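You operate a simulated robot arm through the tools that you are given. There is no shell and no other tool.

You run a simulated two-armed robot. Do the job below in one go: nothing can be reset, and whatever is moved stays where it is left.

Task
Load the teal cassette, rewind it, play it and stop at 3.

It is judged by the outcome, as a careful person would: the job done as asked, and still so three seconds after it is handed in. It fails if anything else is knocked over, pushed out of place, dropped, spilled or broken.

Robot
Two 7-joint arms with fingered hands on one trunk that stands fixed in place. Base frame: the origin is at the foot of the trunk, x ahead of it, y to its left, z up; the work surface is at about z = 0.74. Units: m, degrees, N and s.
The left shoulder is at [0.07, 0.157, 1.164], the right one opposite. With the tool pointing down near the work surface each hand reaches from about 0.26 to 0.9 m from the base axis, measured 20 degrees to its own side. Payload 5 kg a hand.
The TCP of each hand is the grasp point between the finger pads, 0.031 m short of the fingertips. In the tool frame z runs along the fingers and y along their closing line. Largest opening 0.156 m; the body of the gripper starts 0.088 m behind the TCP. The gripper is a hand of 4 fingers: y runs from the thumb to the fingers, the wrist lies at [0, 0, -0.249] in the tool frame.
Orientation is that of the tool frame in the base frame, as a unit quaternion [x, y, z, w]. With the fingers straight down and closing along the base's y, the tool's x points along the base's -x, its y along +y and its z along -z.

Tools
- The arms move only by the tool move_arm. It takes "left_targets", "right_targets" or both (then of equal length, played together; a hand with none holds still); each is text: rows parted by semicolons, each of 6 numbers parted by spaces: the shift along the tool's x, y, z in m, then the turn, a rotation vector about the tool's x, y, z in degrees. In form: x y z wx wy wz; .... A call has 1 to 20 rows; each row is the pose to reach, as a shift and turn from the pose commanded when the call began, along the tool's axes at that moment. Rows are played at 5 a second. More than 0.05 m and 8.6 degrees between two rows, and nothing of the call is played. Where a pose cannot be reached the arm comes as near as it can. A force on the tool above 40 N (or 10 N above the force at the start of the call, whichever is more), or a blocked arm, ends the call early, and 0.2 s more pass. In this call time passes only in rows, and 0.2 s behind the last. The reply holds the time, the measured pose of the TCP, the force on the tool along the base axes, the opening and the grip force, in the units named above and with some noise, with the torque about the TCP (base axes, N m) and any sound that the robot's microphone picked up.
- Cameras (640 x 400 px; columns grow to the right, rows downward): "scene" is now at [0.1247, 0.0545, 1.3944]; the picture's right is [0.43, -0.90, 0.00], its down [-0.62, -0.30, -0.72] and it looks along [0.65, 0.31, -0.69] (base axes); focal length 273 px, centre (320, 200). "left" rides on the left gripper at [-0.072, 0.002, -0.111] in its tool frame; the picture's right is [-0.02, -1.00, 0.00], its down [0.84, -0.02, -0.54] and it looks along [0.54, -0.01, 0.84] (tool axes); focal length 234 px, centre (320, 200). "right" rides on the right gripper at [0.072, 0.002, -0.111] in its tool frame; the picture's right is [-0.02, 1.00, 0.00], its down [-0.84, -0.02, -0.54] and it looks along [-0.54, -0.01, 0.84] (tool axes); focal length 234 px, centre (320, 200). There is no depth. A picture from a camera that has moved, and an enlarged one, comes with that camera's place and axes in the base frame and with its lens. The place of the scene camera against the robot may be out by one fixed shift of up to 0.025 m in any direction.
- capture(camera): a new picture of that camera. It takes no simulated time.
- lift_body(by): slides the trunk up (or, below 0, down) by that many m; the arms and the scene camera ride with it, the base frame stays. It gives what a move gives, with no picture.
- curl_fingers(finger1, finger2, finger3, thumb_bend, hand): sets how far each is bent, from 0 (flat) to 100 (curled in); at 30 the hand is open as for a grip, at 70 the pads meet at the TCP. One left out holds its place. A second passes; each finger stops where it meets its share of the squeeze, and holds until it gets a number again. It is the only way to open and close the hand. It gives what a move gives, with no picture; readings hold the bend of each and the force on the fingers (four entries, about 0 where the hand has none), thumb and palm.
- turn_head(pan, tilt): turns the head with the scene camera to pan (to the left, within 86 degrees either way) and tilt (down, from -29 to 69), counted from straight ahead of the robot. It gives what a move gives.
- inspect(camera, box): a new picture of the part [left, top, right, bottom] of that camera's present view, enlarged. It takes no simulated time.
- job_done(): hands the job in; it is judged then, once.

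Places have to be worked out from the pictures, the camera data and where the tool is seen. Open the grippers and draw the arms clear of the work before you hand the job in, unless the task says otherwise.

The tools are called after ">>>" as name(argument=value, ...) on one line, values as JSON. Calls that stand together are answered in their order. move_arm: Moves the arms, as the interface text tells. Its arguments: {"type":"object","properties":{"left_targets":{"type":"string"},"right_targets":{"type":"string"}},"required":[]} The other tools are called the same way: lift_body (by) slides the trunk up or down; curl_fingers (finger1, finger2, finger3, thumb_bend, hand) moves the fingers one by one; turn_head (pan, tilt) turns the head that bears the scene camera; capture (camera) takes a picture; inspect (camera, box) takes an enlarged picture of a part of a camera's view; job_done () hands the job in.

At the start:

```text
clock: 0.0
left_eef_pos: [0.5347, 0.5004, 1.1338]
left_tool_rot: [0.001, 1.0, 0.0, 0.0]
left_ft_force: [-0.5, -0.5, 0.7]
left_moment: [0.01, 0.0, 0.0]
left_grip_width: 0.1559
left_gripper_force: 0.0
left_shape: jaw
left_bend: [30.0, 30.0, 30.0, 30.0]
left_finger forces: [0.1, 0.0, 0.0, 0.0, 0.1, 0.0]
right_eef_pos: [0.6755, 0.0115, 1.0494]
right_tool_rot: [0.001, 1.0, 0.0, 0.0]
right_ft_force: [0.2, 0.1, -1.0]
right_moment: [-0.03, 0.0, -0.02]
right_grip_width: 0.1558
right_gripper_force: 0.2
right_shape: jaw
right_bend: [30.0, 30.0, 30.0, 30.0]
right_finger forces: [0.0, 0.0, 0.0, 0.1, 0.0, 0.0]
trunk travel left (down, up): [-0.55, 0.39]
head pan, tilt: [25.7, 43.6]
```

scene: 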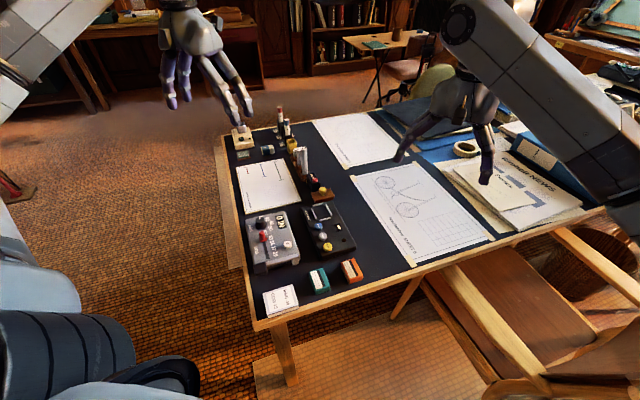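
right: 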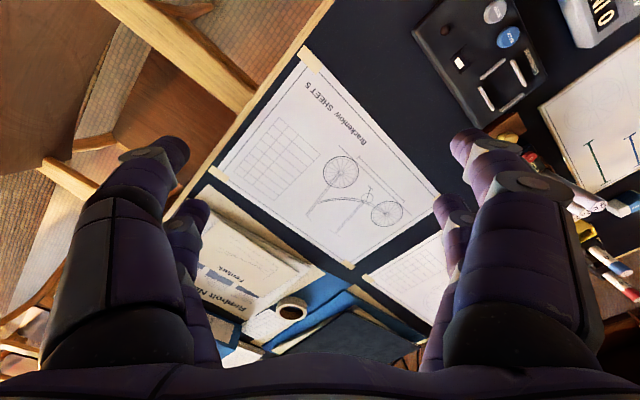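
left: 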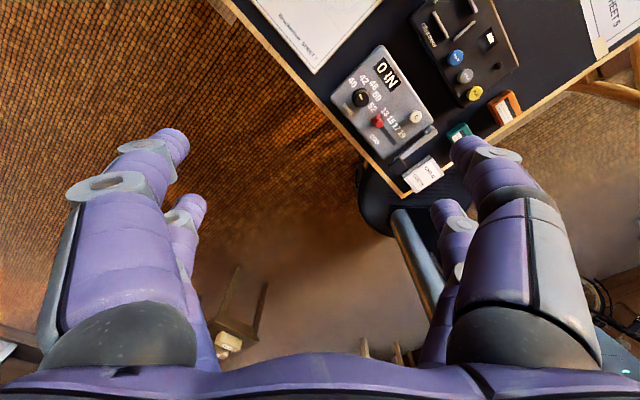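

I see a desk with two devices (a grey box and a black deck), and teal and orange cassettes near the desk's near edge. I'll take enlarged views to identify the parts.

>>> inspect(camera="scene", box=[230, 190, 390, 290])

>>> inspect(camera="scene", box=[240, 240, 400, 340])

>>> inspect(camera="right", box=[400, 0, 560, 100])

>>> inspect(camera="left", box=[330, 0, 550, 200])

```text
4.00 times, centred on (310, 240) of scene
camera zoom: at [0.1247, 0.0545, 1.3944], right [0.43, -0.9, 0.0], down [-0.62, -0.3, -0.72], along [0.65, 0.31, -0.69], focal length 1092 px, centre (360, 40)
```

zoom: 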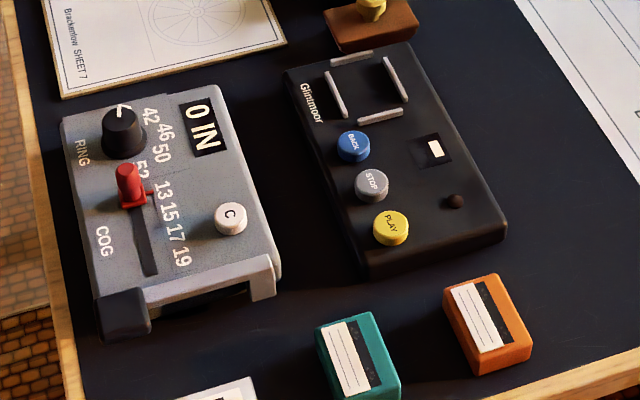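

```text
4.00 times, centred on (320, 290) of scene
camera zoom: at [0.1247, 0.0545, 1.3944], right [0.43, -0.9, 0.0], down [-0.62, -0.3, -0.72], along [0.65, 0.31, -0.69], focal length 1092 px, centre (320, -160)
```

zoom: 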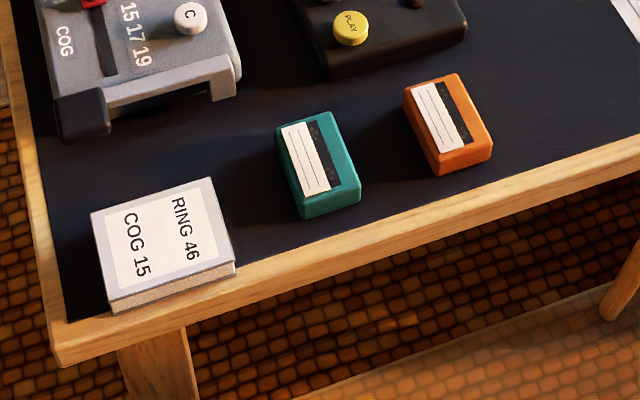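

```text
4.00 times, centred on (480, 50) of right
camera zoom: at [0.6027, 0.0135, 1.1604], right [0.02, 1.0, 0.0], down [0.84, -0.02, 0.54], along [0.54, -0.01, -0.84], focal length 937 px, centre (-320, 800)
```

zoom: 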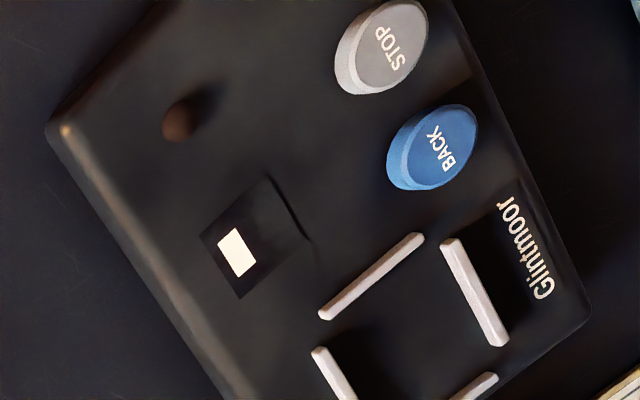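

```text
2.00 times, centred on (440, 100) of left
camera zoom: at [0.6058, 0.5014, 1.2461], right [0.02, -1.0, 0.0], down [-0.84, -0.02, 0.54], along [-0.54, -0.01, -0.84], focal length 468 px, centre (80, 400)
```

zoom: 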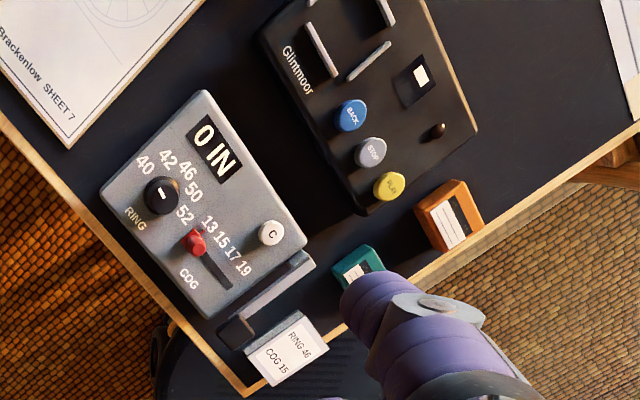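

The deck "Glintmoor" has a shallow bay framed by four ridges, BACK/STOP/PLAY buttons and a small counter window. Now I'll look at the objects near the deck that the hand could hit, and at the window and cassette up close.

>>> inspect(camera="scene", box=[250, 110, 362, 180])

>>> inspect(camera="scene", box=[296, 195, 360, 235])

>>> inspect(camera="scene", box=[290, 225, 370, 275])

>>> inspect(camera="scene", box=[300, 255, 372, 300])

>>> inspect(camera="right", box=[480, 100, 640, 300])

```text
5.71 times, centred on (306, 145) of scene
camera zoom: at [0.1247, 0.0545, 1.3944], right [0.43, -0.9, 0.0], down [-0.62, -0.3, -0.72], along [0.65, 0.31, -0.69], focal length 1560 px, centre (400, 514)
```

zoom: 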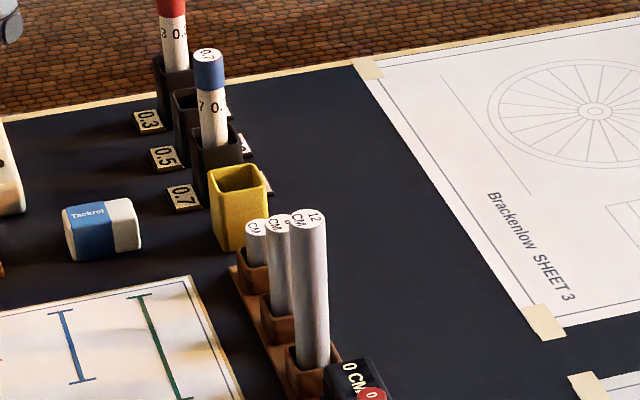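

```text
10.00 times, centred on (328, 215) of scene
camera zoom: at [0.1247, 0.0545, 1.3944], right [0.43, -0.9, 0.0], down [-0.62, -0.3, -0.72], along [0.65, 0.31, -0.69], focal length 2730 px, centre (240, 50)
```

zoom: 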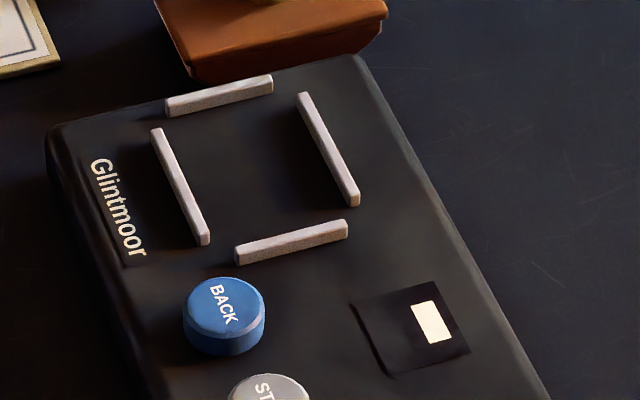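

```text
8.00 times, centred on (330, 250) of scene
camera zoom: at [0.1247, 0.0545, 1.3944], right [0.43, -0.9, 0.0], down [-0.62, -0.3, -0.72], along [0.65, 0.31, -0.69], focal length 2184 px, centre (240, -200)
```

zoom: 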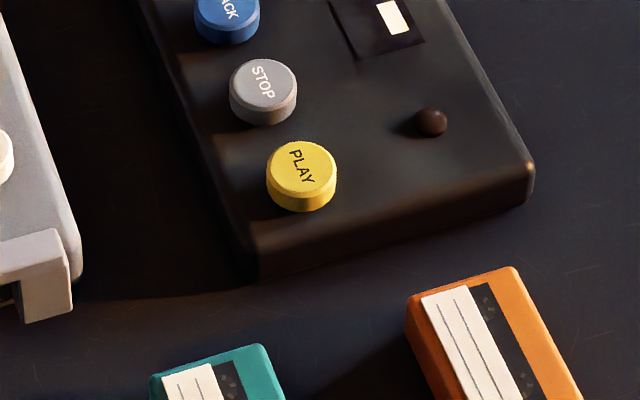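

```text
8.89 times, centred on (336, 278) of scene
camera zoom: at [0.1247, 0.0545, 1.3944], right [0.43, -0.9, 0.0], down [-0.62, -0.3, -0.72], along [0.65, 0.31, -0.69], focal length 2427 px, centre (178, -489)
```

zoom: 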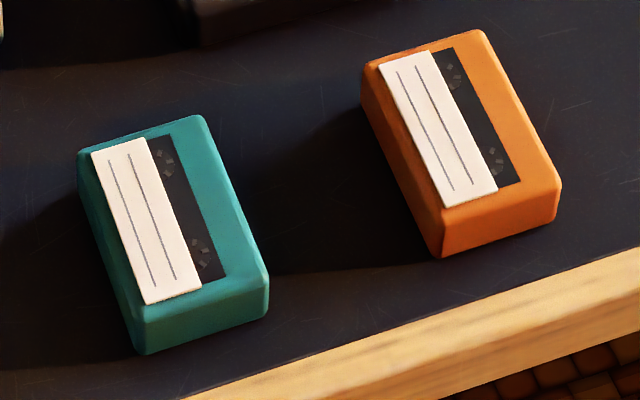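

```text
2.00 times, centred on (560, 200) of right
camera zoom: at [0.6027, 0.0135, 1.1604], right [0.02, 1.0, 0.0], down [0.84, -0.02, 0.54], along [0.54, -0.01, -0.84], focal length 468 px, centre (-160, 200)
```

zoom: 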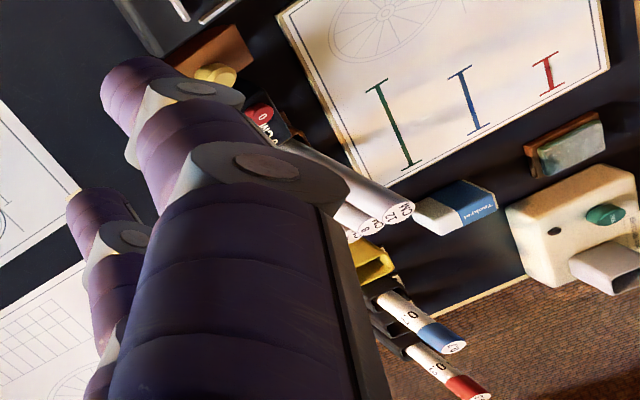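

The scene camera puts the teal cassette near (0.457, 0.216) and the deck bay near (0.665, 0.31), both lying along a 45° diagonal; comparing with the left wrist camera suggests a scene bias of about -0.013 m in y. Before moving I'll learn the hand's geometry by bending finger1 in free air.

>>> curl_fingers(hand="left", finger1=70)

>>> capture(camera="left")

>>> capture(camera="scene")

```text
clock: 1.0
left_eef_pos: [0.533, 0.5013, 1.1351]
left_tool_rot: [0.0, 1.0, 0.0, 0.0]
left_ft_force: [0.7, 0.1, 1.2]
left_moment: [0.03, 0.02, 0.01]
left_grip_width: 0.0826
left_gripper_force: 0.1
left_shape: fingers
left_bend: [70.0, 30.0, 30.0, 30.0]
left_finger forces: [0.1, 0.0, 0.0, 0.0, 0.1, 0.0]
right_eef_pos: [0.6752, 0.0102, 1.0496]
right_tool_rot: [0.0, 1.0, 0.0, 0.0]
right_ft_force: [0.0, -0.2, 0.8]
right_moment: [0.01, 0.02, -0.01]
right_grip_width: 0.1559
right_gripper_force: 0.0
right_shape: jaw
right_bend: [30.0, 30.0, 30.0, 30.0]
right_finger forces: [0.0, 0.0, 0.0, 0.0, 0.0, 0.1]
trunk travel left (down, up): [-0.55, 0.39]
head pan, tilt: [25.7, 43.6]
```

```text
taken
camera left: at [0.6058, 0.5015, 1.2461], right [0.02, -1.0, 0.0], down [-0.84, -0.02, 0.54], along [-0.54, -0.01, -0.84], focal length 234 px, centre (320, 200)
```

left: 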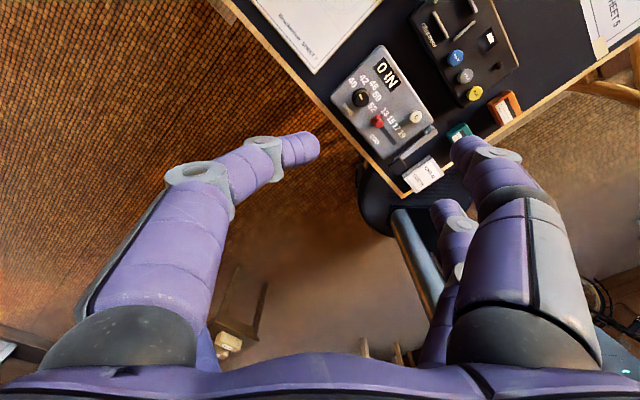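

```text
taken
camera scene: at [0.1247, 0.0545, 1.3944], right [0.43, -0.9, 0.0], down [-0.62, -0.3, -0.72], along [0.65, 0.31, -0.69], focal length 273 px, centre (320, 200)
```

scene: 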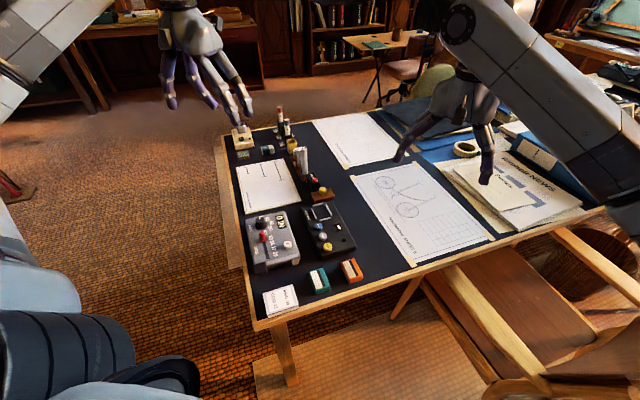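

Finger1 is the digit on the +y side, camera side. Next I'll bend finger2 to see which digit that is.

>>> curl_fingers(hand="left", finger1=100, finger2=70)

>>> capture(camera="left")

>>> inspect(camera="scene", box=[140, 0, 300, 130])

```text
clock: 2.0
left_eef_pos: [0.533, 0.5011, 1.1337]
left_tool_rot: [0.0, 1.0, 0.0, -0.001]
left_ft_force: [0.3, -0.4, -0.5]
left_moment: [0.0, -0.03, 0.0]
left_grip_width: 0.0703
left_gripper_force: 0.1
left_shape: fingers
left_bend: [100.0, 70.0, 30.0, 30.0]
left_finger forces: [0.0, 0.0, 0.0, 0.0, 0.0, 0.0]
right_eef_pos: [0.6754, 0.0097, 1.0494]
right_tool_rot: [0.0, 1.0, 0.001, 0.0]
right_ft_force: [0.4, -0.2, -0.1]
right_moment: [-0.02, -0.01, 0.02]
right_grip_width: 0.1558
right_gripper_force: 0.1
right_shape: jaw
right_bend: [30.0, 30.0, 30.0, 30.0]
right_finger forces: [0.0, 0.0, 0.0, 0.1, 0.0, 0.0]
trunk travel left (down, up): [-0.55, 0.39]
head pan, tilt: [25.7, 43.6]
```

```text
taken
camera left: at [0.6058, 0.5014, 1.2462], right [0.02, -1.0, 0.0], down [-0.84, -0.02, 0.54], along [-0.54, -0.01, -0.84], focal length 234 px, centre (320, 200)
```

left: 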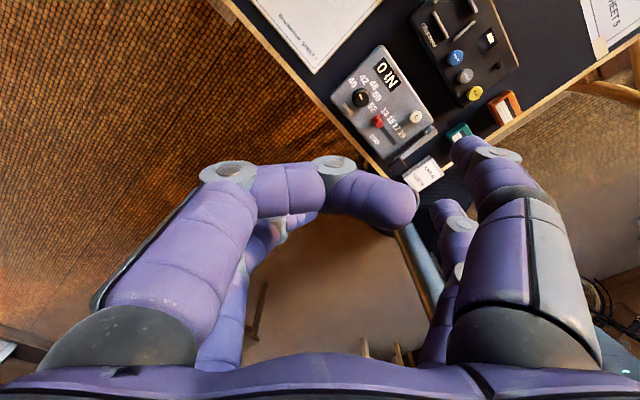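

```text
3.08 times, centred on (220, 65) of scene
camera zoom: at [0.1247, 0.0545, 1.3944], right [0.43, -0.9, 0.0], down [-0.62, -0.3, -0.72], along [0.65, 0.31, -0.69], focal length 840 px, centre (628, 615)
```

zoom: 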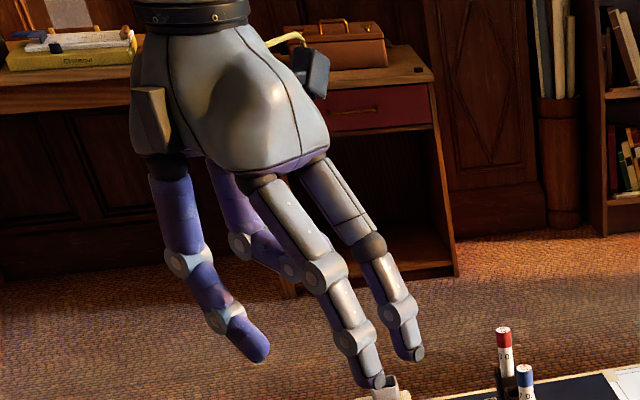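

Finger2 is the other +y digit, so finger3 and the thumb sit on -y. I'll bend finger3 while returning the other two to see which is which.

>>> curl_fingers(hand="left", finger1=55, finger2=55, finger3=70, thumb_bend=55)

>>> capture(camera="left")

>>> inspect(camera="scene", box=[140, 0, 300, 130])

```text
clock: 3.0
left_eef_pos: [0.533, 0.5008, 1.1351]
left_tool_rot: [0.0, 1.0, 0.0, 0.0]
left_ft_force: [0.0, -0.8, 0.0]
left_moment: [-0.01, -0.01, 0.04]
left_grip_width: 0.0607
left_gripper_force: 0.1
left_shape: fingers
left_bend: [55.0, 55.0, 70.0, 55.0]
left_finger forces: [0.1, 0.1, 0.0, 0.1, 0.1, 0.0]
right_eef_pos: [0.6755, 0.0098, 1.0508]
right_tool_rot: [0.0, 1.0, 0.0, -0.001]
right_ft_force: [-0.5, 0.2, 0.0]
right_moment: [0.0, -0.01, -0.02]
right_grip_width: 0.1558
right_gripper_force: 0.1
right_shape: jaw
right_bend: [30.0, 30.0, 30.0, 30.0]
right_finger forces: [0.0, 0.0, 0.1, 0.0, 0.0, 0.0]
trunk travel left (down, up): [-0.55, 0.39]
head pan, tilt: [25.7, 43.6]
```

```text
taken
camera left: at [0.6058, 0.5015, 1.2461], right [0.02, -1.0, 0.0], down [-0.84, -0.02, 0.54], along [-0.54, -0.01, -0.84], focal length 234 px, centre (320, 200)
```

left: 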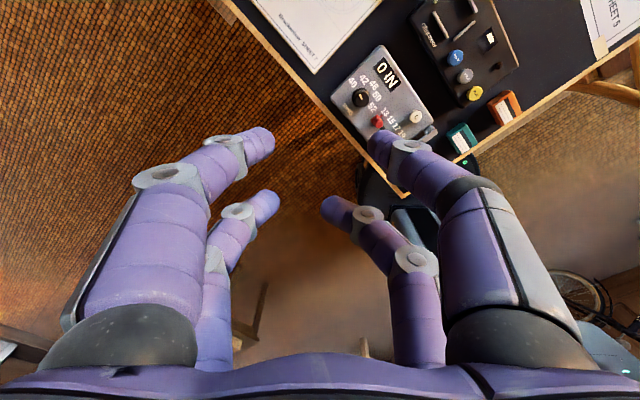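

```text
3.08 times, centred on (220, 65) of scene
camera zoom: at [0.1247, 0.0545, 1.3944], right [0.43, -0.9, 0.0], down [-0.62, -0.3, -0.72], along [0.65, 0.31, -0.69], focal length 840 px, centre (628, 615)
```

zoom: 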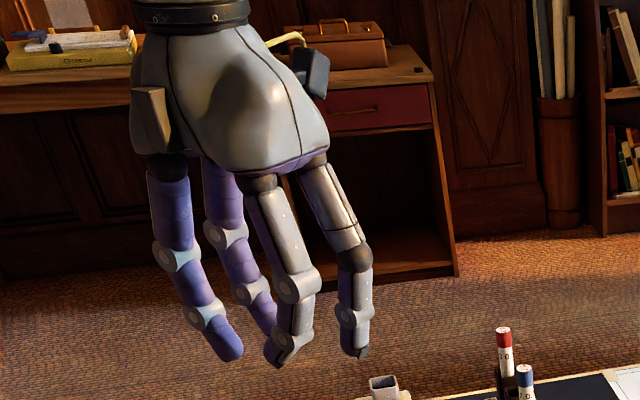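

Finger3 is at (+x, -y) and the thumb at (-x, -y), with tips about ±0.0235 m apart in tool x. I'll move the left hand above the teal cassette at z 0.95, turning 45° so it closes across the short side, and shift the right hand away to make room.

>>> move_arm(left_targets="0.0077 -0.0298 0.0185 0 0 -4.5; 0.0154 -0.0596 0.037 0 0 -9; 0.0231 -0.0894 0.0555 0 0 -13.5; 0.0308 -0.1192 0.074 0 0 -18; 0.0385 -0.149 0.0925 0 0 -22.5; 0.0462 -0.1788 0.111 0 0 -27; 0.0539 -0.2086 0.1295 0 0 -31.5; 0.0616 -0.2384 0.148 0 0 -36; 0.0693 -0.2682 0.1665 0 0 -40.5; 0.077 -0.298 0.185 0 0 -45", right_targets="0 -0.015 0 0 0 0; 0 -0.03 0 0 0 0; 0 -0.045 0 0 0 0; 0 -0.06 0 0 0 0; 0 -0.075 0 0 0 0; 0 -0.09 0 0 0 0; 0 -0.105 0 0 0 0; 0 -0.12 0 0 0 0; 0 -0.135 0 0 0 0; 0 -0.15 0 0 0 0")

>>> curl_fingers(hand="left", finger1=55, finger2=55, finger3=55, thumb_bend=55)

>>> capture(camera="left")

>>> capture(camera="scene")

```text
clock: 5.2
left_eef_pos: [0.4559, 0.2027, 0.9463]
left_tool_rot: [-0.383, 0.924, 0.0, 0.0]
left_ft_force: [0.3, 0.0, 0.3]
left_moment: [0.0, 0.0, -0.02]
left_grip_width: 0.0608
left_gripper_force: 0.1
left_shape: fingers
left_bend: [55.0, 55.0, 70.0, 55.0]
left_finger forces: [0.1, 0.1, 0.0, 0.0, 0.0, 0.1]
right_eef_pos: [0.6762, -0.1414, 1.0469]
right_tool_rot: [0.0, 1.0, 0.001, -0.001]
right_ft_force: [0.3, 0.1, 0.1]
right_moment: [0.06, 0.03, 0.0]
right_grip_width: 0.1559
right_gripper_force: 0.1
right_shape: jaw
right_bend: [30.0, 30.0, 30.0, 30.0]
right_finger forces: [0.1, 0.0, 0.0, 0.1, 0.0, 0.0]
trunk travel left (down, up): [-0.55, 0.39]
head pan, tilt: [25.7, 43.6]
```

```text
clock: 6.2
left_eef_pos: [0.4545, 0.2037, 0.9436]
left_tool_rot: [-0.382, 0.924, 0.0, 0.0]
left_ft_force: [0.3, 0.1, 0.1]
left_moment: [-0.01, 0.01, -0.02]
left_grip_width: 0.0609
left_gripper_force: 0.1
left_shape: fingers
left_bend: [55.0, 55.0, 55.0, 55.0]
left_finger forces: [0.0, 0.0, 0.0, 0.0, 0.0, 0.1]
right_eef_pos: [0.6754, -0.1408, 1.0491]
right_tool_rot: [0.0, 1.0, 0.0, 0.0]
right_ft_force: [0.4, 0.3, 0.3]
right_moment: [0.02, 0.03, -0.04]
right_grip_width: 0.1558
right_gripper_force: 0.1
right_shape: jaw
right_bend: [30.0, 30.0, 30.0, 30.0]
right_finger forces: [0.0, 0.0, 0.0, 0.1, 0.1, 0.1]
trunk travel left (down, up): [-0.55, 0.39]
head pan, tilt: [25.7, 43.6]
```

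```text
taken
camera left: at [0.5055, 0.2544, 1.0571], right [0.72, -0.69, 0.0], down [-0.58, -0.61, 0.54], along [-0.38, -0.39, -0.84], focal length 234 px, centre (320, 200)
```

left: 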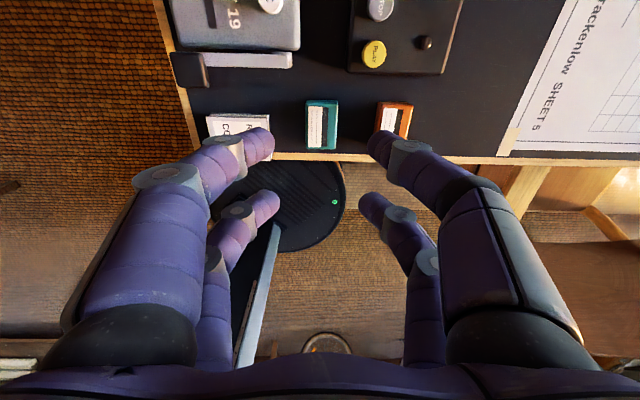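

```text
taken
camera scene: at [0.1247, 0.054, 1.3944], right [0.43, -0.9, 0.0], down [-0.62, -0.3, -0.72], along [0.65, 0.31, -0.69], focal length 273 px, centre (320, 200)
```

scene: 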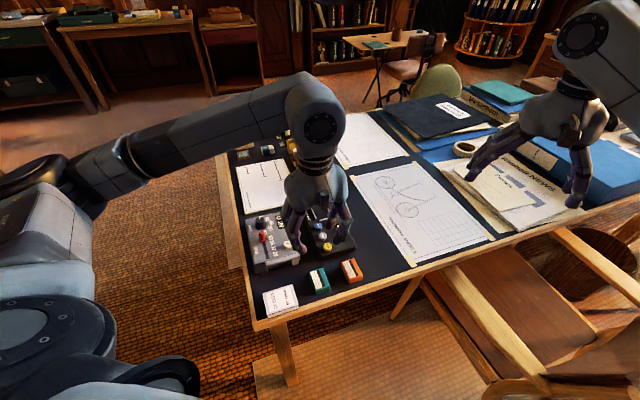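

The teal cassette shows in the wrist view at about (322,125) with edges nearly aligned to the picture. I'll zoom to measure its corners.

>>> inspect(camera="left", box=[280, 80, 440, 180])

>>> inspect(camera="left", box=[300, 0, 460, 100])

```text
4.00 times, centred on (360, 130) of left
camera zoom: at [0.5055, 0.2544, 1.0571], right [0.72, -0.69, 0.0], down [-0.58, -0.61, 0.54], along [-0.38, -0.39, -0.84], focal length 937 px, centre (160, 480)
```

zoom: 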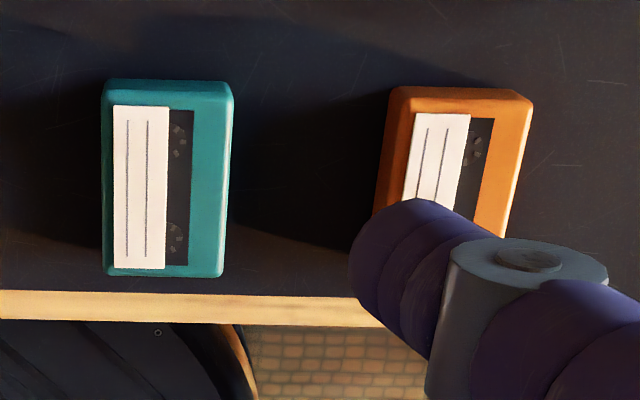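

```text
4.00 times, centred on (380, 50) of left
camera zoom: at [0.5055, 0.2544, 1.0571], right [0.72, -0.69, 0.0], down [-0.58, -0.61, 0.54], along [-0.38, -0.39, -0.84], focal length 937 px, centre (80, 800)
```

zoom: 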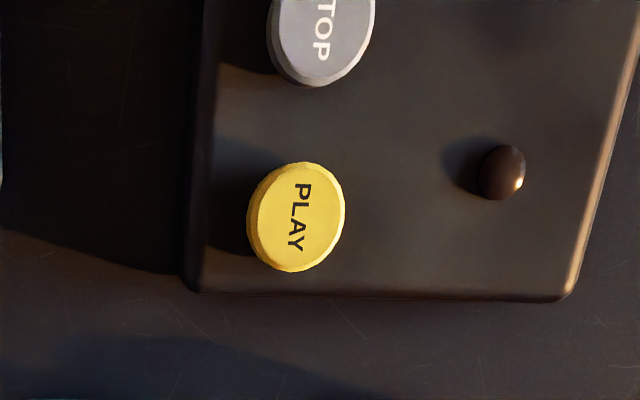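

The cassette is about 0.037 × 0.056 m, well aligned with the hand, and its centre lies roughly +0.0097 in tool x and -0.0018 in tool y from the TCP. I'll centre over it, come down to z≈0.84 and set the fingers at 57 before measuring again.

>>> move_arm(left_targets="0.004 -0.001 0.03 0 0 0; 0.008 -0.0018 0.06 0 0 0; 0.0097 -0.0018 0.085 0 0 0; 0.0097 -0.0018 0.1 0 0 0; 0.0097 -0.0018 0.1 0 0 0")

>>> curl_fingers(hand="left", finger1=57, finger2=57, finger3=57, thumb_bend=57)

>>> capture(camera="left")

>>> inspect(camera="scene", box=[240, 200, 400, 320])

```text
clock: 7.4
left_eef_pos: [0.4504, 0.1941, 0.8485]
left_tool_rot: [-0.382, 0.924, 0.0, -0.001]
left_ft_force: [-0.7, -0.2, -0.6]
left_moment: [-0.02, 0.04, 0.02]
left_grip_width: 0.0609
left_gripper_force: 0.0
left_shape: fingers
left_bend: [55.0, 55.0, 55.0, 55.0]
left_finger forces: [0.1, 0.0, 0.1, 0.0, 0.1, 0.0]
right_eef_pos: [0.6748, -0.1396, 1.0488]
right_tool_rot: [0.0, 1.0, 0.0, 0.0]
right_ft_force: [-0.8, -0.3, -1.2]
right_moment: [-0.01, -0.02, 0.03]
right_grip_width: 0.1557
right_gripper_force: 0.0
right_shape: jaw
right_bend: [30.0, 30.0, 30.0, 30.0]
right_finger forces: [0.0, 0.1, 0.1, 0.0, 0.1, 0.0]
trunk travel left (down, up): [-0.55, 0.39]
head pan, tilt: [25.7, 43.6]
```

```text
clock: 8.4
left_eef_pos: [0.4504, 0.1939, 0.8497]
left_tool_rot: [-0.383, 0.924, 0.0, 0.0]
left_ft_force: [0.3, 0.8, -0.6]
left_moment: [0.01, 0.0, 0.01]
left_grip_width: 0.0579
left_gripper_force: 0.1
left_shape: fingers
left_bend: [56.0, 56.0, 56.0, 56.0]
left_finger forces: [0.1, 0.0, 0.0, 0.1, 0.0, 0.0]
right_eef_pos: [0.6756, -0.1391, 1.0483]
right_tool_rot: [0.0, 1.0, 0.0, -0.001]
right_ft_force: [0.9, -0.2, 0.3]
right_moment: [-0.02, -0.03, 0.02]
right_grip_width: 0.1559
right_gripper_force: 0.0
right_shape: jaw
right_bend: [30.0, 30.0, 30.0, 30.0]
right_finger forces: [0.0, 0.1, 0.0, 0.0, 0.0, 0.0]
trunk travel left (down, up): [-0.55, 0.39]
head pan, tilt: [25.7, 43.6]
```

```text
taken
camera left: at [0.5002, 0.2454, 0.9612], right [0.72, -0.69, 0.0], down [-0.58, -0.61, 0.54], along [-0.38, -0.39, -0.84], focal length 234 px, centre (320, 200)
```

left: 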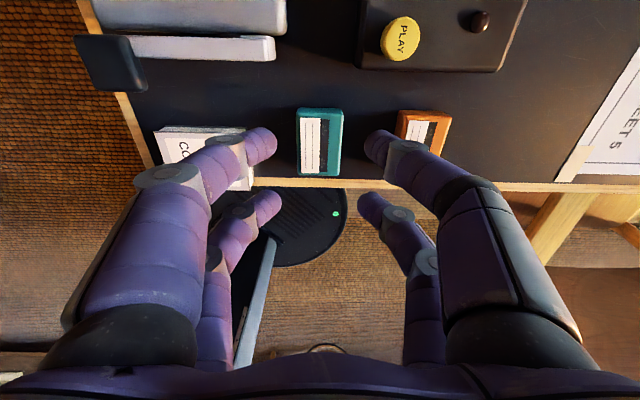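

```text
3.33 times, centred on (320, 260) of scene
camera zoom: at [0.1247, 0.0542, 1.3944], right [0.43, -0.9, 0.0], down [-0.62, -0.3, -0.72], along [0.65, 0.31, -0.69], focal length 910 px, centre (320, 0)
```

zoom: 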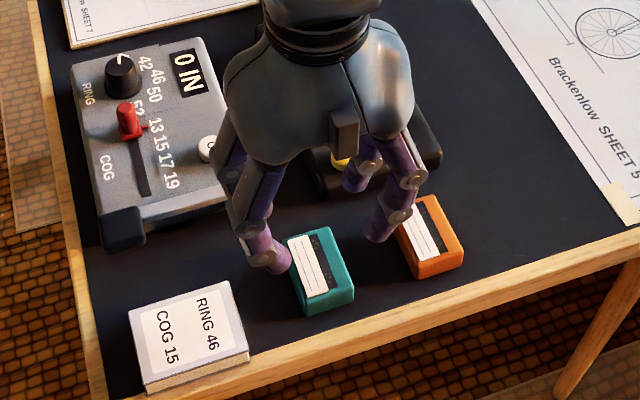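

Now z≈0.849. I'll zoom the wrist view on the cassette for a finer offset measurement.

>>> inspect(camera="left", box=[240, 90, 400, 210])

```text
3.33 times, centred on (320, 150) of left
camera zoom: at [0.5002, 0.2454, 0.9612], right [0.72, -0.69, 0.0], down [-0.58, -0.61, 0.54], along [-0.38, -0.39, -0.84], focal length 781 px, centre (320, 367)
```

zoom: 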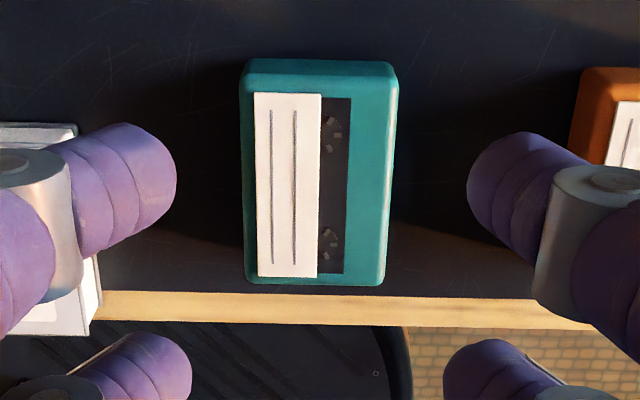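

The cassette centre is within about 1–2 mm of the TCP, so it's well placed. I'll come down to about z = 0.792 with the fingers at 56 and check heights.

>>> move_arm(left_targets="0.0005 0.001 0.02 0 0 0; 0.0005 0.001 0.04 0 0 0; 0.0005 0.001 0.052 0 0 0; 0.0005 0.001 0.057 0 0 0; 0.0005 0.001 0.057 0 0 0")

>>> inspect(camera="left", box=[220, 90, 420, 215])

>>> inspect(camera="scene", box=[270, 235, 382, 305])

```text
clock: 9.6
left_eef_pos: [0.45, 0.1954, 0.7927]
left_tool_rot: [-0.383, 0.924, -0.001, 0.0]
left_ft_force: [-0.1, 0.3, -0.5]
left_moment: [-0.02, 0.03, -0.05]
left_grip_width: 0.0579
left_gripper_force: 0.1
left_shape: fingers
left_bend: [56.0, 56.0, 56.0, 56.0]
left_finger forces: [0.0, 0.1, 0.0, 0.0, 0.0, 0.0]
right_eef_pos: [0.6764, -0.1402, 1.0487]
right_tool_rot: [0.001, 1.0, 0.0, 0.0]
right_ft_force: [0.2, 0.6, 0.3]
right_moment: [0.02, 0.01, 0.01]
right_grip_width: 0.1558
right_gripper_force: 0.0
right_shape: jaw
right_bend: [30.0, 30.0, 30.0, 30.0]
right_finger forces: [0.0, 0.0, 0.0, 0.0, 0.0, 0.0]
trunk travel left (down, up): [-0.55, 0.39]
head pan, tilt: [25.7, 43.6]
```

```text
3.20 times, centred on (320, 152) of left
camera zoom: at [0.4994, 0.2455, 0.9046], right [0.72, -0.69, 0.0], down [-0.58, -0.61, 0.54], along [-0.38, -0.39, -0.84], focal length 749 px, centre (320, 352)
```

zoom: 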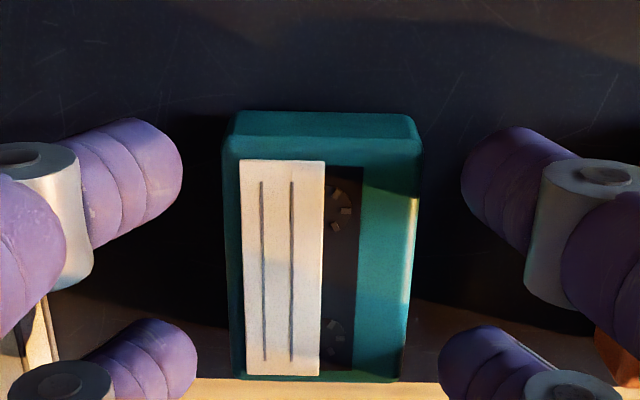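

```text
5.71 times, centred on (326, 270) of scene
camera zoom: at [0.1246, 0.0542, 1.3944], right [0.43, -0.9, 0.0], down [-0.62, -0.3, -0.72], along [0.65, 0.31, -0.69], focal length 1560 px, centre (286, -200)
```

zoom: 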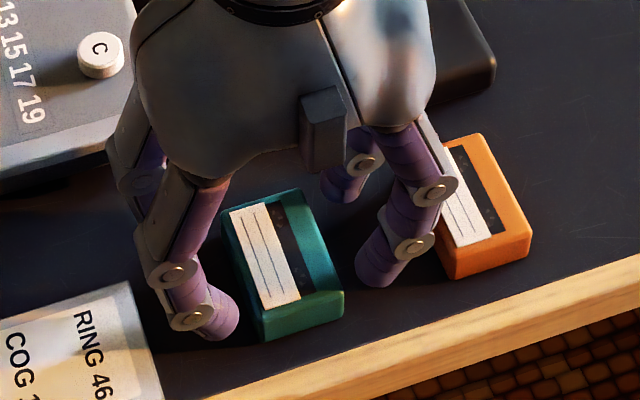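

The hand is centred on the cassette within about 1 mm. I'll step down slowly while watching the force for table contact.

>>> move_arm(left_targets="0.0008 0 0.002 0 0 0; 0.0008 0 0.004 0 0 0; 0.0008 0 0.006 0 0 0; 0.0008 0 0.006 0 0 0")

>>> inspect(camera="scene", box=[290, 255, 362, 300])

>>> inspect(camera="left", box=[220, 90, 420, 215])

```text
clock: 10.6
left_eef_pos: [0.4486, 0.194, 0.787]
left_tool_rot: [-0.383, 0.924, 0.0, 0.0]
left_ft_force: [0.5, -0.3, 0.1]
left_moment: [0.02, -0.03, -0.01]
left_grip_width: 0.0577
left_gripper_force: 0.0
left_shape: fingers
left_bend: [56.0, 56.0, 56.0, 56.0]
left_finger forces: [0.0, 0.0, 0.0, 0.0, 0.0, 0.1]
right_eef_pos: [0.6758, -0.1414, 1.0476]
right_tool_rot: [0.001, 1.0, 0.0, 0.0]
right_ft_force: [0.4, 0.5, -0.8]
right_moment: [0.01, 0.0, -0.01]
right_grip_width: 0.156
right_gripper_force: 0.1
right_shape: jaw
right_bend: [30.0, 30.0, 30.0, 30.0]
right_finger forces: [0.0, 0.1, 0.0, 0.0, 0.0, 0.1]
trunk travel left (down, up): [-0.55, 0.39]
head pan, tilt: [25.7, 43.6]
```

```text
8.89 times, centred on (326, 278) of scene
camera zoom: at [0.1246, 0.0542, 1.3944], right [0.43, -0.9, 0.0], down [-0.62, -0.3, -0.72], along [0.65, 0.31, -0.69], focal length 2427 px, centre (267, -489)
```

zoom: 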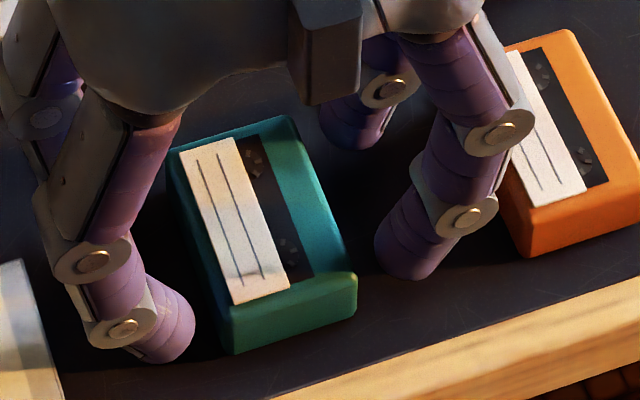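

```text
3.20 times, centred on (320, 152) of left
camera zoom: at [0.4992, 0.2452, 0.899], right [0.72, -0.69, 0.0], down [-0.58, -0.61, 0.54], along [-0.38, -0.39, -0.84], focal length 749 px, centre (320, 352)
```

zoom: 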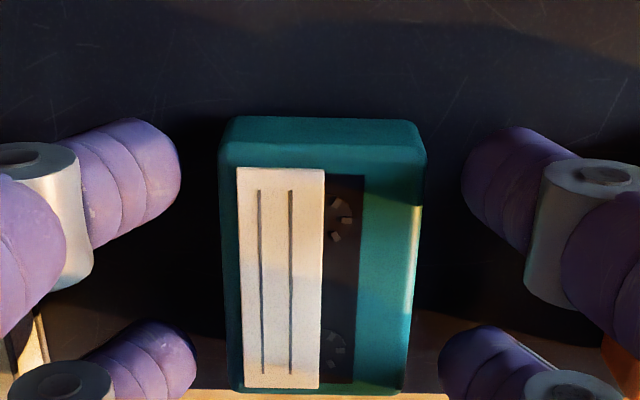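

No contact yet, tips still off the table. I'll close to 60 (about 2 mm short of the sides) to see where the tips sit relative to the cassette's thickness.

>>> curl_fingers(hand="left", finger1=59, finger2=59, finger3=59, thumb_bend=59)

>>> inspect(camera="scene", box=[290, 255, 362, 300])

>>> inspect(camera="left", box=[220, 90, 420, 215])

>>> capture(camera="right")

```text
clock: 11.6
left_eef_pos: [0.4482, 0.1953, 0.7871]
left_tool_rot: [-0.382, 0.924, 0.0, 0.0]
left_ft_force: [0.3, -0.5, 0.0]
left_moment: [-0.02, -0.01, -0.02]
left_grip_width: 0.0459
left_gripper_force: 0.0
left_shape: fingers
left_bend: [59.0, 59.0, 59.0, 59.0]
left_finger forces: [0.1, 0.0, 0.1, 0.1, 0.1, 0.1]
right_eef_pos: [0.6758, -0.1402, 1.0488]
right_tool_rot: [0.0, 1.0, 0.001, 0.001]
right_ft_force: [0.5, -0.4, -0.9]
right_moment: [0.05, -0.02, 0.0]
right_grip_width: 0.1559
right_gripper_force: 0.1
right_shape: jaw
right_bend: [30.0, 30.0, 30.0, 30.0]
right_finger forces: [0.0, 0.0, 0.0, 0.1, 0.0, 0.1]
trunk travel left (down, up): [-0.55, 0.39]
head pan, tilt: [25.7, 43.6]
```

```text
8.89 times, centred on (326, 278) of scene
camera zoom: at [0.1247, 0.0543, 1.3944], right [0.43, -0.9, 0.0], down [-0.62, -0.3, -0.72], along [0.65, 0.31, -0.69], focal length 2427 px, centre (267, -489)
```

zoom: 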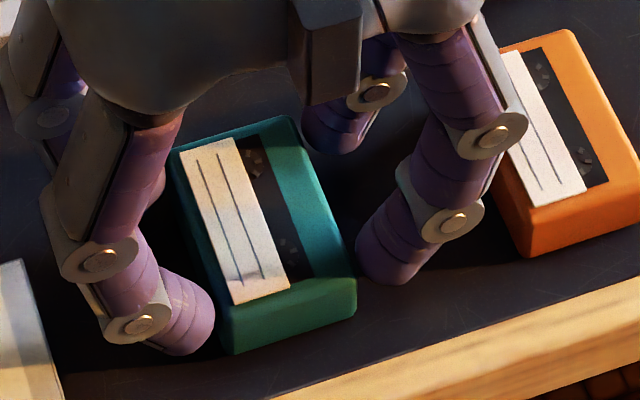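

```text
3.20 times, centred on (320, 152) of left
camera zoom: at [0.4992, 0.2452, 0.899], right [0.72, -0.69, 0.0], down [-0.58, -0.61, 0.54], along [-0.38, -0.39, -0.84], focal length 749 px, centre (320, 352)
```

zoom: 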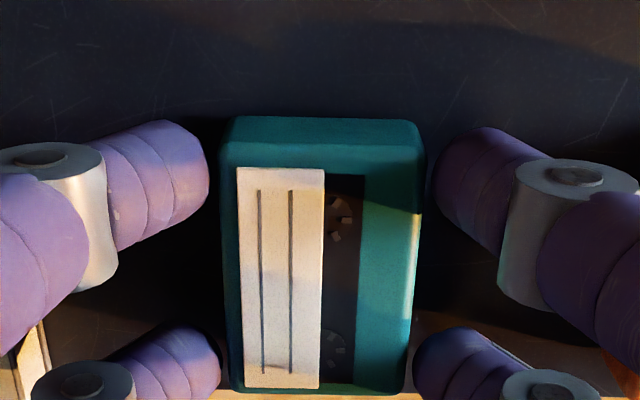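

```text
taken
camera right: at [0.6028, -0.1372, 1.1596], right [0.02, 1.0, 0.0], down [0.84, -0.02, 0.54], along [0.54, -0.01, -0.84], focal length 234 px, centre (320, 200)
```

right: 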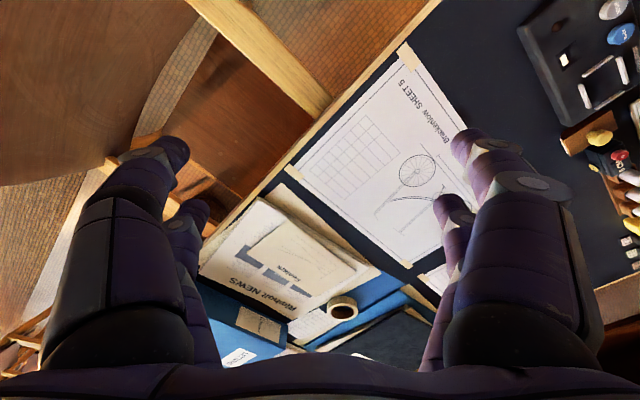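

The tips now flank the cassette with their lowest points roughly 6 mm above the table, a bit high on an 18 mm body. I'll lower another 4 mm and check the force before gripping.

>>> move_arm(left_targets="0 0 0.002 0 0 0; 0 0 0.004 0 0 0; 0 0 0.004 0 0 0")

>>> inspect(camera="scene", box=[290, 255, 362, 300])

```text
clock: 12.4
left_eef_pos: [0.4503, 0.1946, 0.7826]
left_tool_rot: [-0.383, 0.924, 0.0, 0.0]
left_ft_force: [0.7, 0.5, 0.2]
left_moment: [0.0, -0.02, 0.0]
left_grip_width: 0.046
left_gripper_force: 0.1
left_shape: fingers
left_bend: [59.0, 59.0, 59.0, 59.0]
left_finger forces: [0.1, 0.0, 0.1, 0.1, 0.0, 0.0]
right_eef_pos: [0.6753, -0.1401, 1.0482]
right_tool_rot: [0.0, 1.0, -0.001, -0.001]
right_ft_force: [0.3, -0.4, -0.3]
right_moment: [0.01, 0.02, -0.01]
right_grip_width: 0.1558
right_gripper_force: 0.1
right_shape: jaw
right_bend: [30.0, 30.0, 30.0, 30.0]
right_finger forces: [0.0, 0.1, 0.1, 0.0, 0.0, 0.1]
trunk travel left (down, up): [-0.55, 0.39]
head pan, tilt: [25.7, 43.6]
```

```text
8.89 times, centred on (326, 278) of scene
camera zoom: at [0.1247, 0.0542, 1.3944], right [0.43, -0.9, 0.0], down [-0.62, -0.3, -0.72], along [0.65, 0.31, -0.69], focal length 2427 px, centre (267, -489)
```

zoom: 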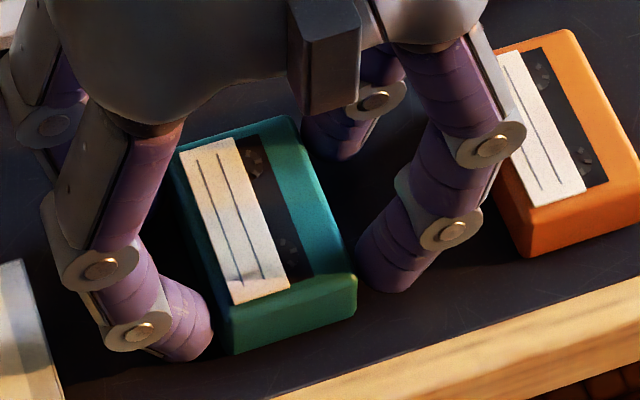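

Still no table contact. I'll close all four digits onto the cassette.

>>> curl_fingers(hand="left", finger1=66, finger2=66, finger3=66, thumb_bend=66)

>>> inspect(camera="scene", box=[290, 255, 362, 300])

>>> inspect(camera="left", box=[220, 90, 420, 215])

```text
clock: 13.4
left_eef_pos: [0.4493, 0.194, 0.7824]
left_tool_rot: [-0.382, 0.924, 0.0, 0.0]
left_ft_force: [-0.4, -0.1, 0.3]
left_moment: [-0.02, -0.02, -0.02]
left_grip_width: 0.0396
left_gripper_force: 11.5
left_shape: fingers
left_bend: [60.0, 60.0, 61.0, 63.0]
left_finger forces: [5.9, 5.5, 4.6, 0.1, 6.8, 0.1]
right_eef_pos: [0.6752, -0.1397, 1.0477]
right_tool_rot: [0.0, 1.0, 0.0, 0.0]
right_ft_force: [0.3, -0.7, 0.9]
right_moment: [0.02, 0.02, 0.02]
right_grip_width: 0.1557
right_gripper_force: 0.1
right_shape: jaw
right_bend: [30.0, 30.0, 30.0, 30.0]
right_finger forces: [0.0, 0.0, 0.1, 0.1, 0.0, 0.1]
trunk travel left (down, up): [-0.55, 0.39]
head pan, tilt: [25.7, 43.6]
```

```text
8.89 times, centred on (326, 278) of scene
camera zoom: at [0.1247, 0.0543, 1.3944], right [0.43, -0.9, 0.0], down [-0.62, -0.3, -0.72], along [0.65, 0.31, -0.69], focal length 2427 px, centre (267, -489)
```

zoom: 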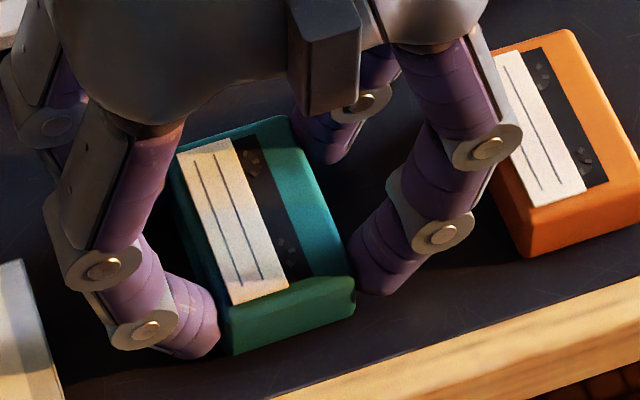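

```text
3.20 times, centred on (320, 152) of left
camera zoom: at [0.4992, 0.2454, 0.8943], right [0.72, -0.69, 0.0], down [-0.58, -0.61, 0.54], along [-0.38, -0.39, -0.84], focal length 749 px, centre (320, 352)
```

zoom: 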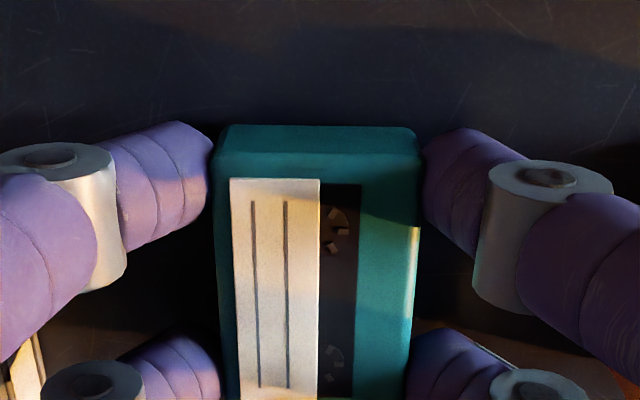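

All four digits hold the cassette at 5–7 N each. I'll lift it straight up about 2 cm and check the hold.

>>> move_arm(left_targets="0 0 -0.003 0 0 0; 0 0 -0.008 0 0 0; 0 0 -0.014 0 0 0; 0 0 -0.02 0 0 0; 0 0 -0.02 0 0 0")

>>> inspect(camera="scene", box=[290, 245, 370, 300])

>>> inspect(camera="left", box=[220, 90, 420, 215])

```text
clock: 14.6
left_eef_pos: [0.4491, 0.1952, 0.8019]
left_tool_rot: [-0.382, 0.924, 0.0, 0.0]
left_ft_force: [-0.4, -0.1, -0.8]
left_moment: [0.01, -0.03, 0.0]
left_grip_width: 0.0395
left_gripper_force: 11.2
left_shape: fingers
left_bend: [60.0, 60.0, 61.0, 63.0]
left_finger forces: [6.0, 5.6, 4.7, 0.0, 6.8, 0.0]
right_eef_pos: [0.6757, -0.1406, 1.0486]
right_tool_rot: [0.0, 1.0, -0.001, 0.0]
right_ft_force: [0.5, 0.6, -0.1]
right_moment: [0.03, 0.0, 0.01]
right_grip_width: 0.1558
right_gripper_force: 0.0
right_shape: jaw
right_bend: [30.0, 30.0, 30.0, 30.0]
right_finger forces: [0.0, 0.0, 0.0, 0.0, 0.1, 0.0]
trunk travel left (down, up): [-0.55, 0.39]
head pan, tilt: [25.7, 43.6]
```

```text
7.27 times, centred on (330, 272) of scene
camera zoom: at [0.1248, 0.0543, 1.3944], right [0.43, -0.9, 0.0], down [-0.62, -0.3, -0.72], along [0.65, 0.31, -0.69], focal length 1986 px, centre (247, -327)
```

zoom: 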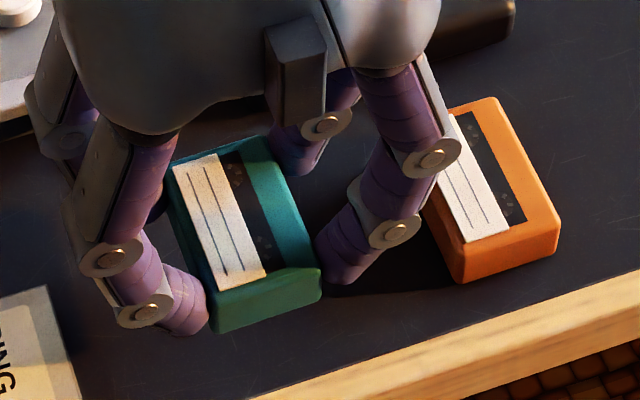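

```text
3.20 times, centred on (320, 152) of left
camera zoom: at [0.4995, 0.2454, 0.9145], right [0.72, -0.69, 0.0], down [-0.58, -0.61, 0.55], along [-0.38, -0.39, -0.84], focal length 749 px, centre (320, 352)
```

zoom: 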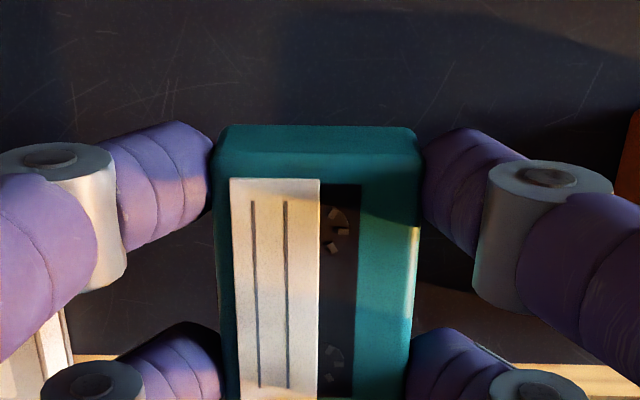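

The cassette is held firmly and level, its centre near (0, +0.0015) in the tool frame, bottom about 0.042 below the TCP. I'll raise to z≈0.90 and move part-way so the wrist camera can see the bay past the cassette.

>>> move_arm(left_targets="0 0 -0.035 0 0 0; 0 0 -0.07 0 0 0; -0.02 -0.0117 -0.098 0 0 0; -0.0536 -0.031 -0.098 0 0 0; -0.09 -0.052 -0.098 0 0 0; -0.12 -0.0694 -0.098 0 0 0; -0.1344 -0.0778 -0.098 0 0 0; -0.1344 -0.0778 -0.098 0 0 0")

>>> capture(camera="left")

>>> capture(camera="scene")

```text
clock: 16.4
left_eef_pos: [0.5983, 0.2362, 0.9014]
left_tool_rot: [-0.383, 0.924, 0.001, 0.0]
left_ft_force: [-0.2, 0.5, -0.8]
left_moment: [-0.01, 0.0, -0.01]
left_grip_width: 0.0395
left_gripper_force: 11.1
left_shape: fingers
left_bend: [60.0, 60.0, 61.0, 63.0]
left_finger forces: [6.0, 5.5, 4.7, 0.0, 6.7, 0.0]
right_eef_pos: [0.6752, -0.1405, 1.0489]
right_tool_rot: [0.0, 1.0, 0.0, 0.001]
right_ft_force: [-0.2, 0.7, -0.4]
right_moment: [-0.04, -0.02, 0.02]
right_grip_width: 0.156
right_gripper_force: 0.0
right_shape: jaw
right_bend: [30.0, 30.0, 30.0, 30.0]
right_finger forces: [0.0, 0.1, 0.0, 0.0, 0.0, 0.0]
trunk travel left (down, up): [-0.55, 0.39]
head pan, tilt: [25.7, 43.6]
```

```text
taken
camera left: at [0.6492, 0.2855, 1.0124], right [0.72, -0.69, 0.0], down [-0.58, -0.61, 0.54], along [-0.38, -0.39, -0.84], focal length 234 px, centre (320, 200)
```

left: 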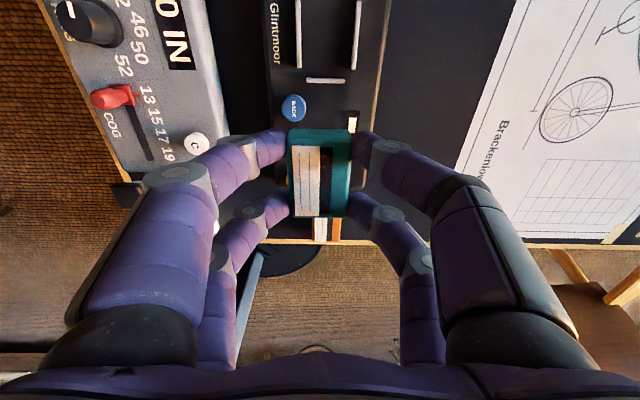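

```text
taken
camera scene: at [0.1245, 0.0543, 1.3944], right [0.43, -0.9, 0.0], down [-0.62, -0.3, -0.72], along [0.65, 0.31, -0.69], focal length 273 px, centre (320, 200)
```

scene: 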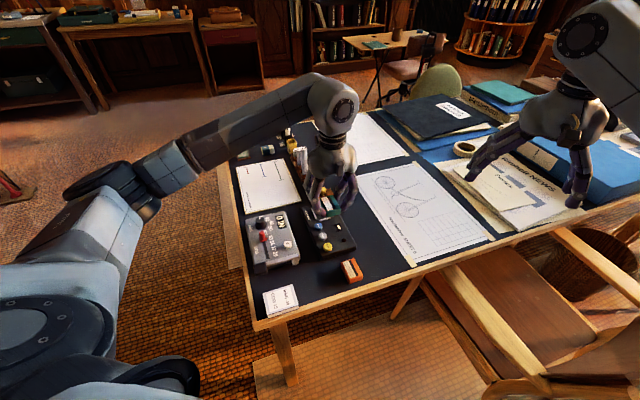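

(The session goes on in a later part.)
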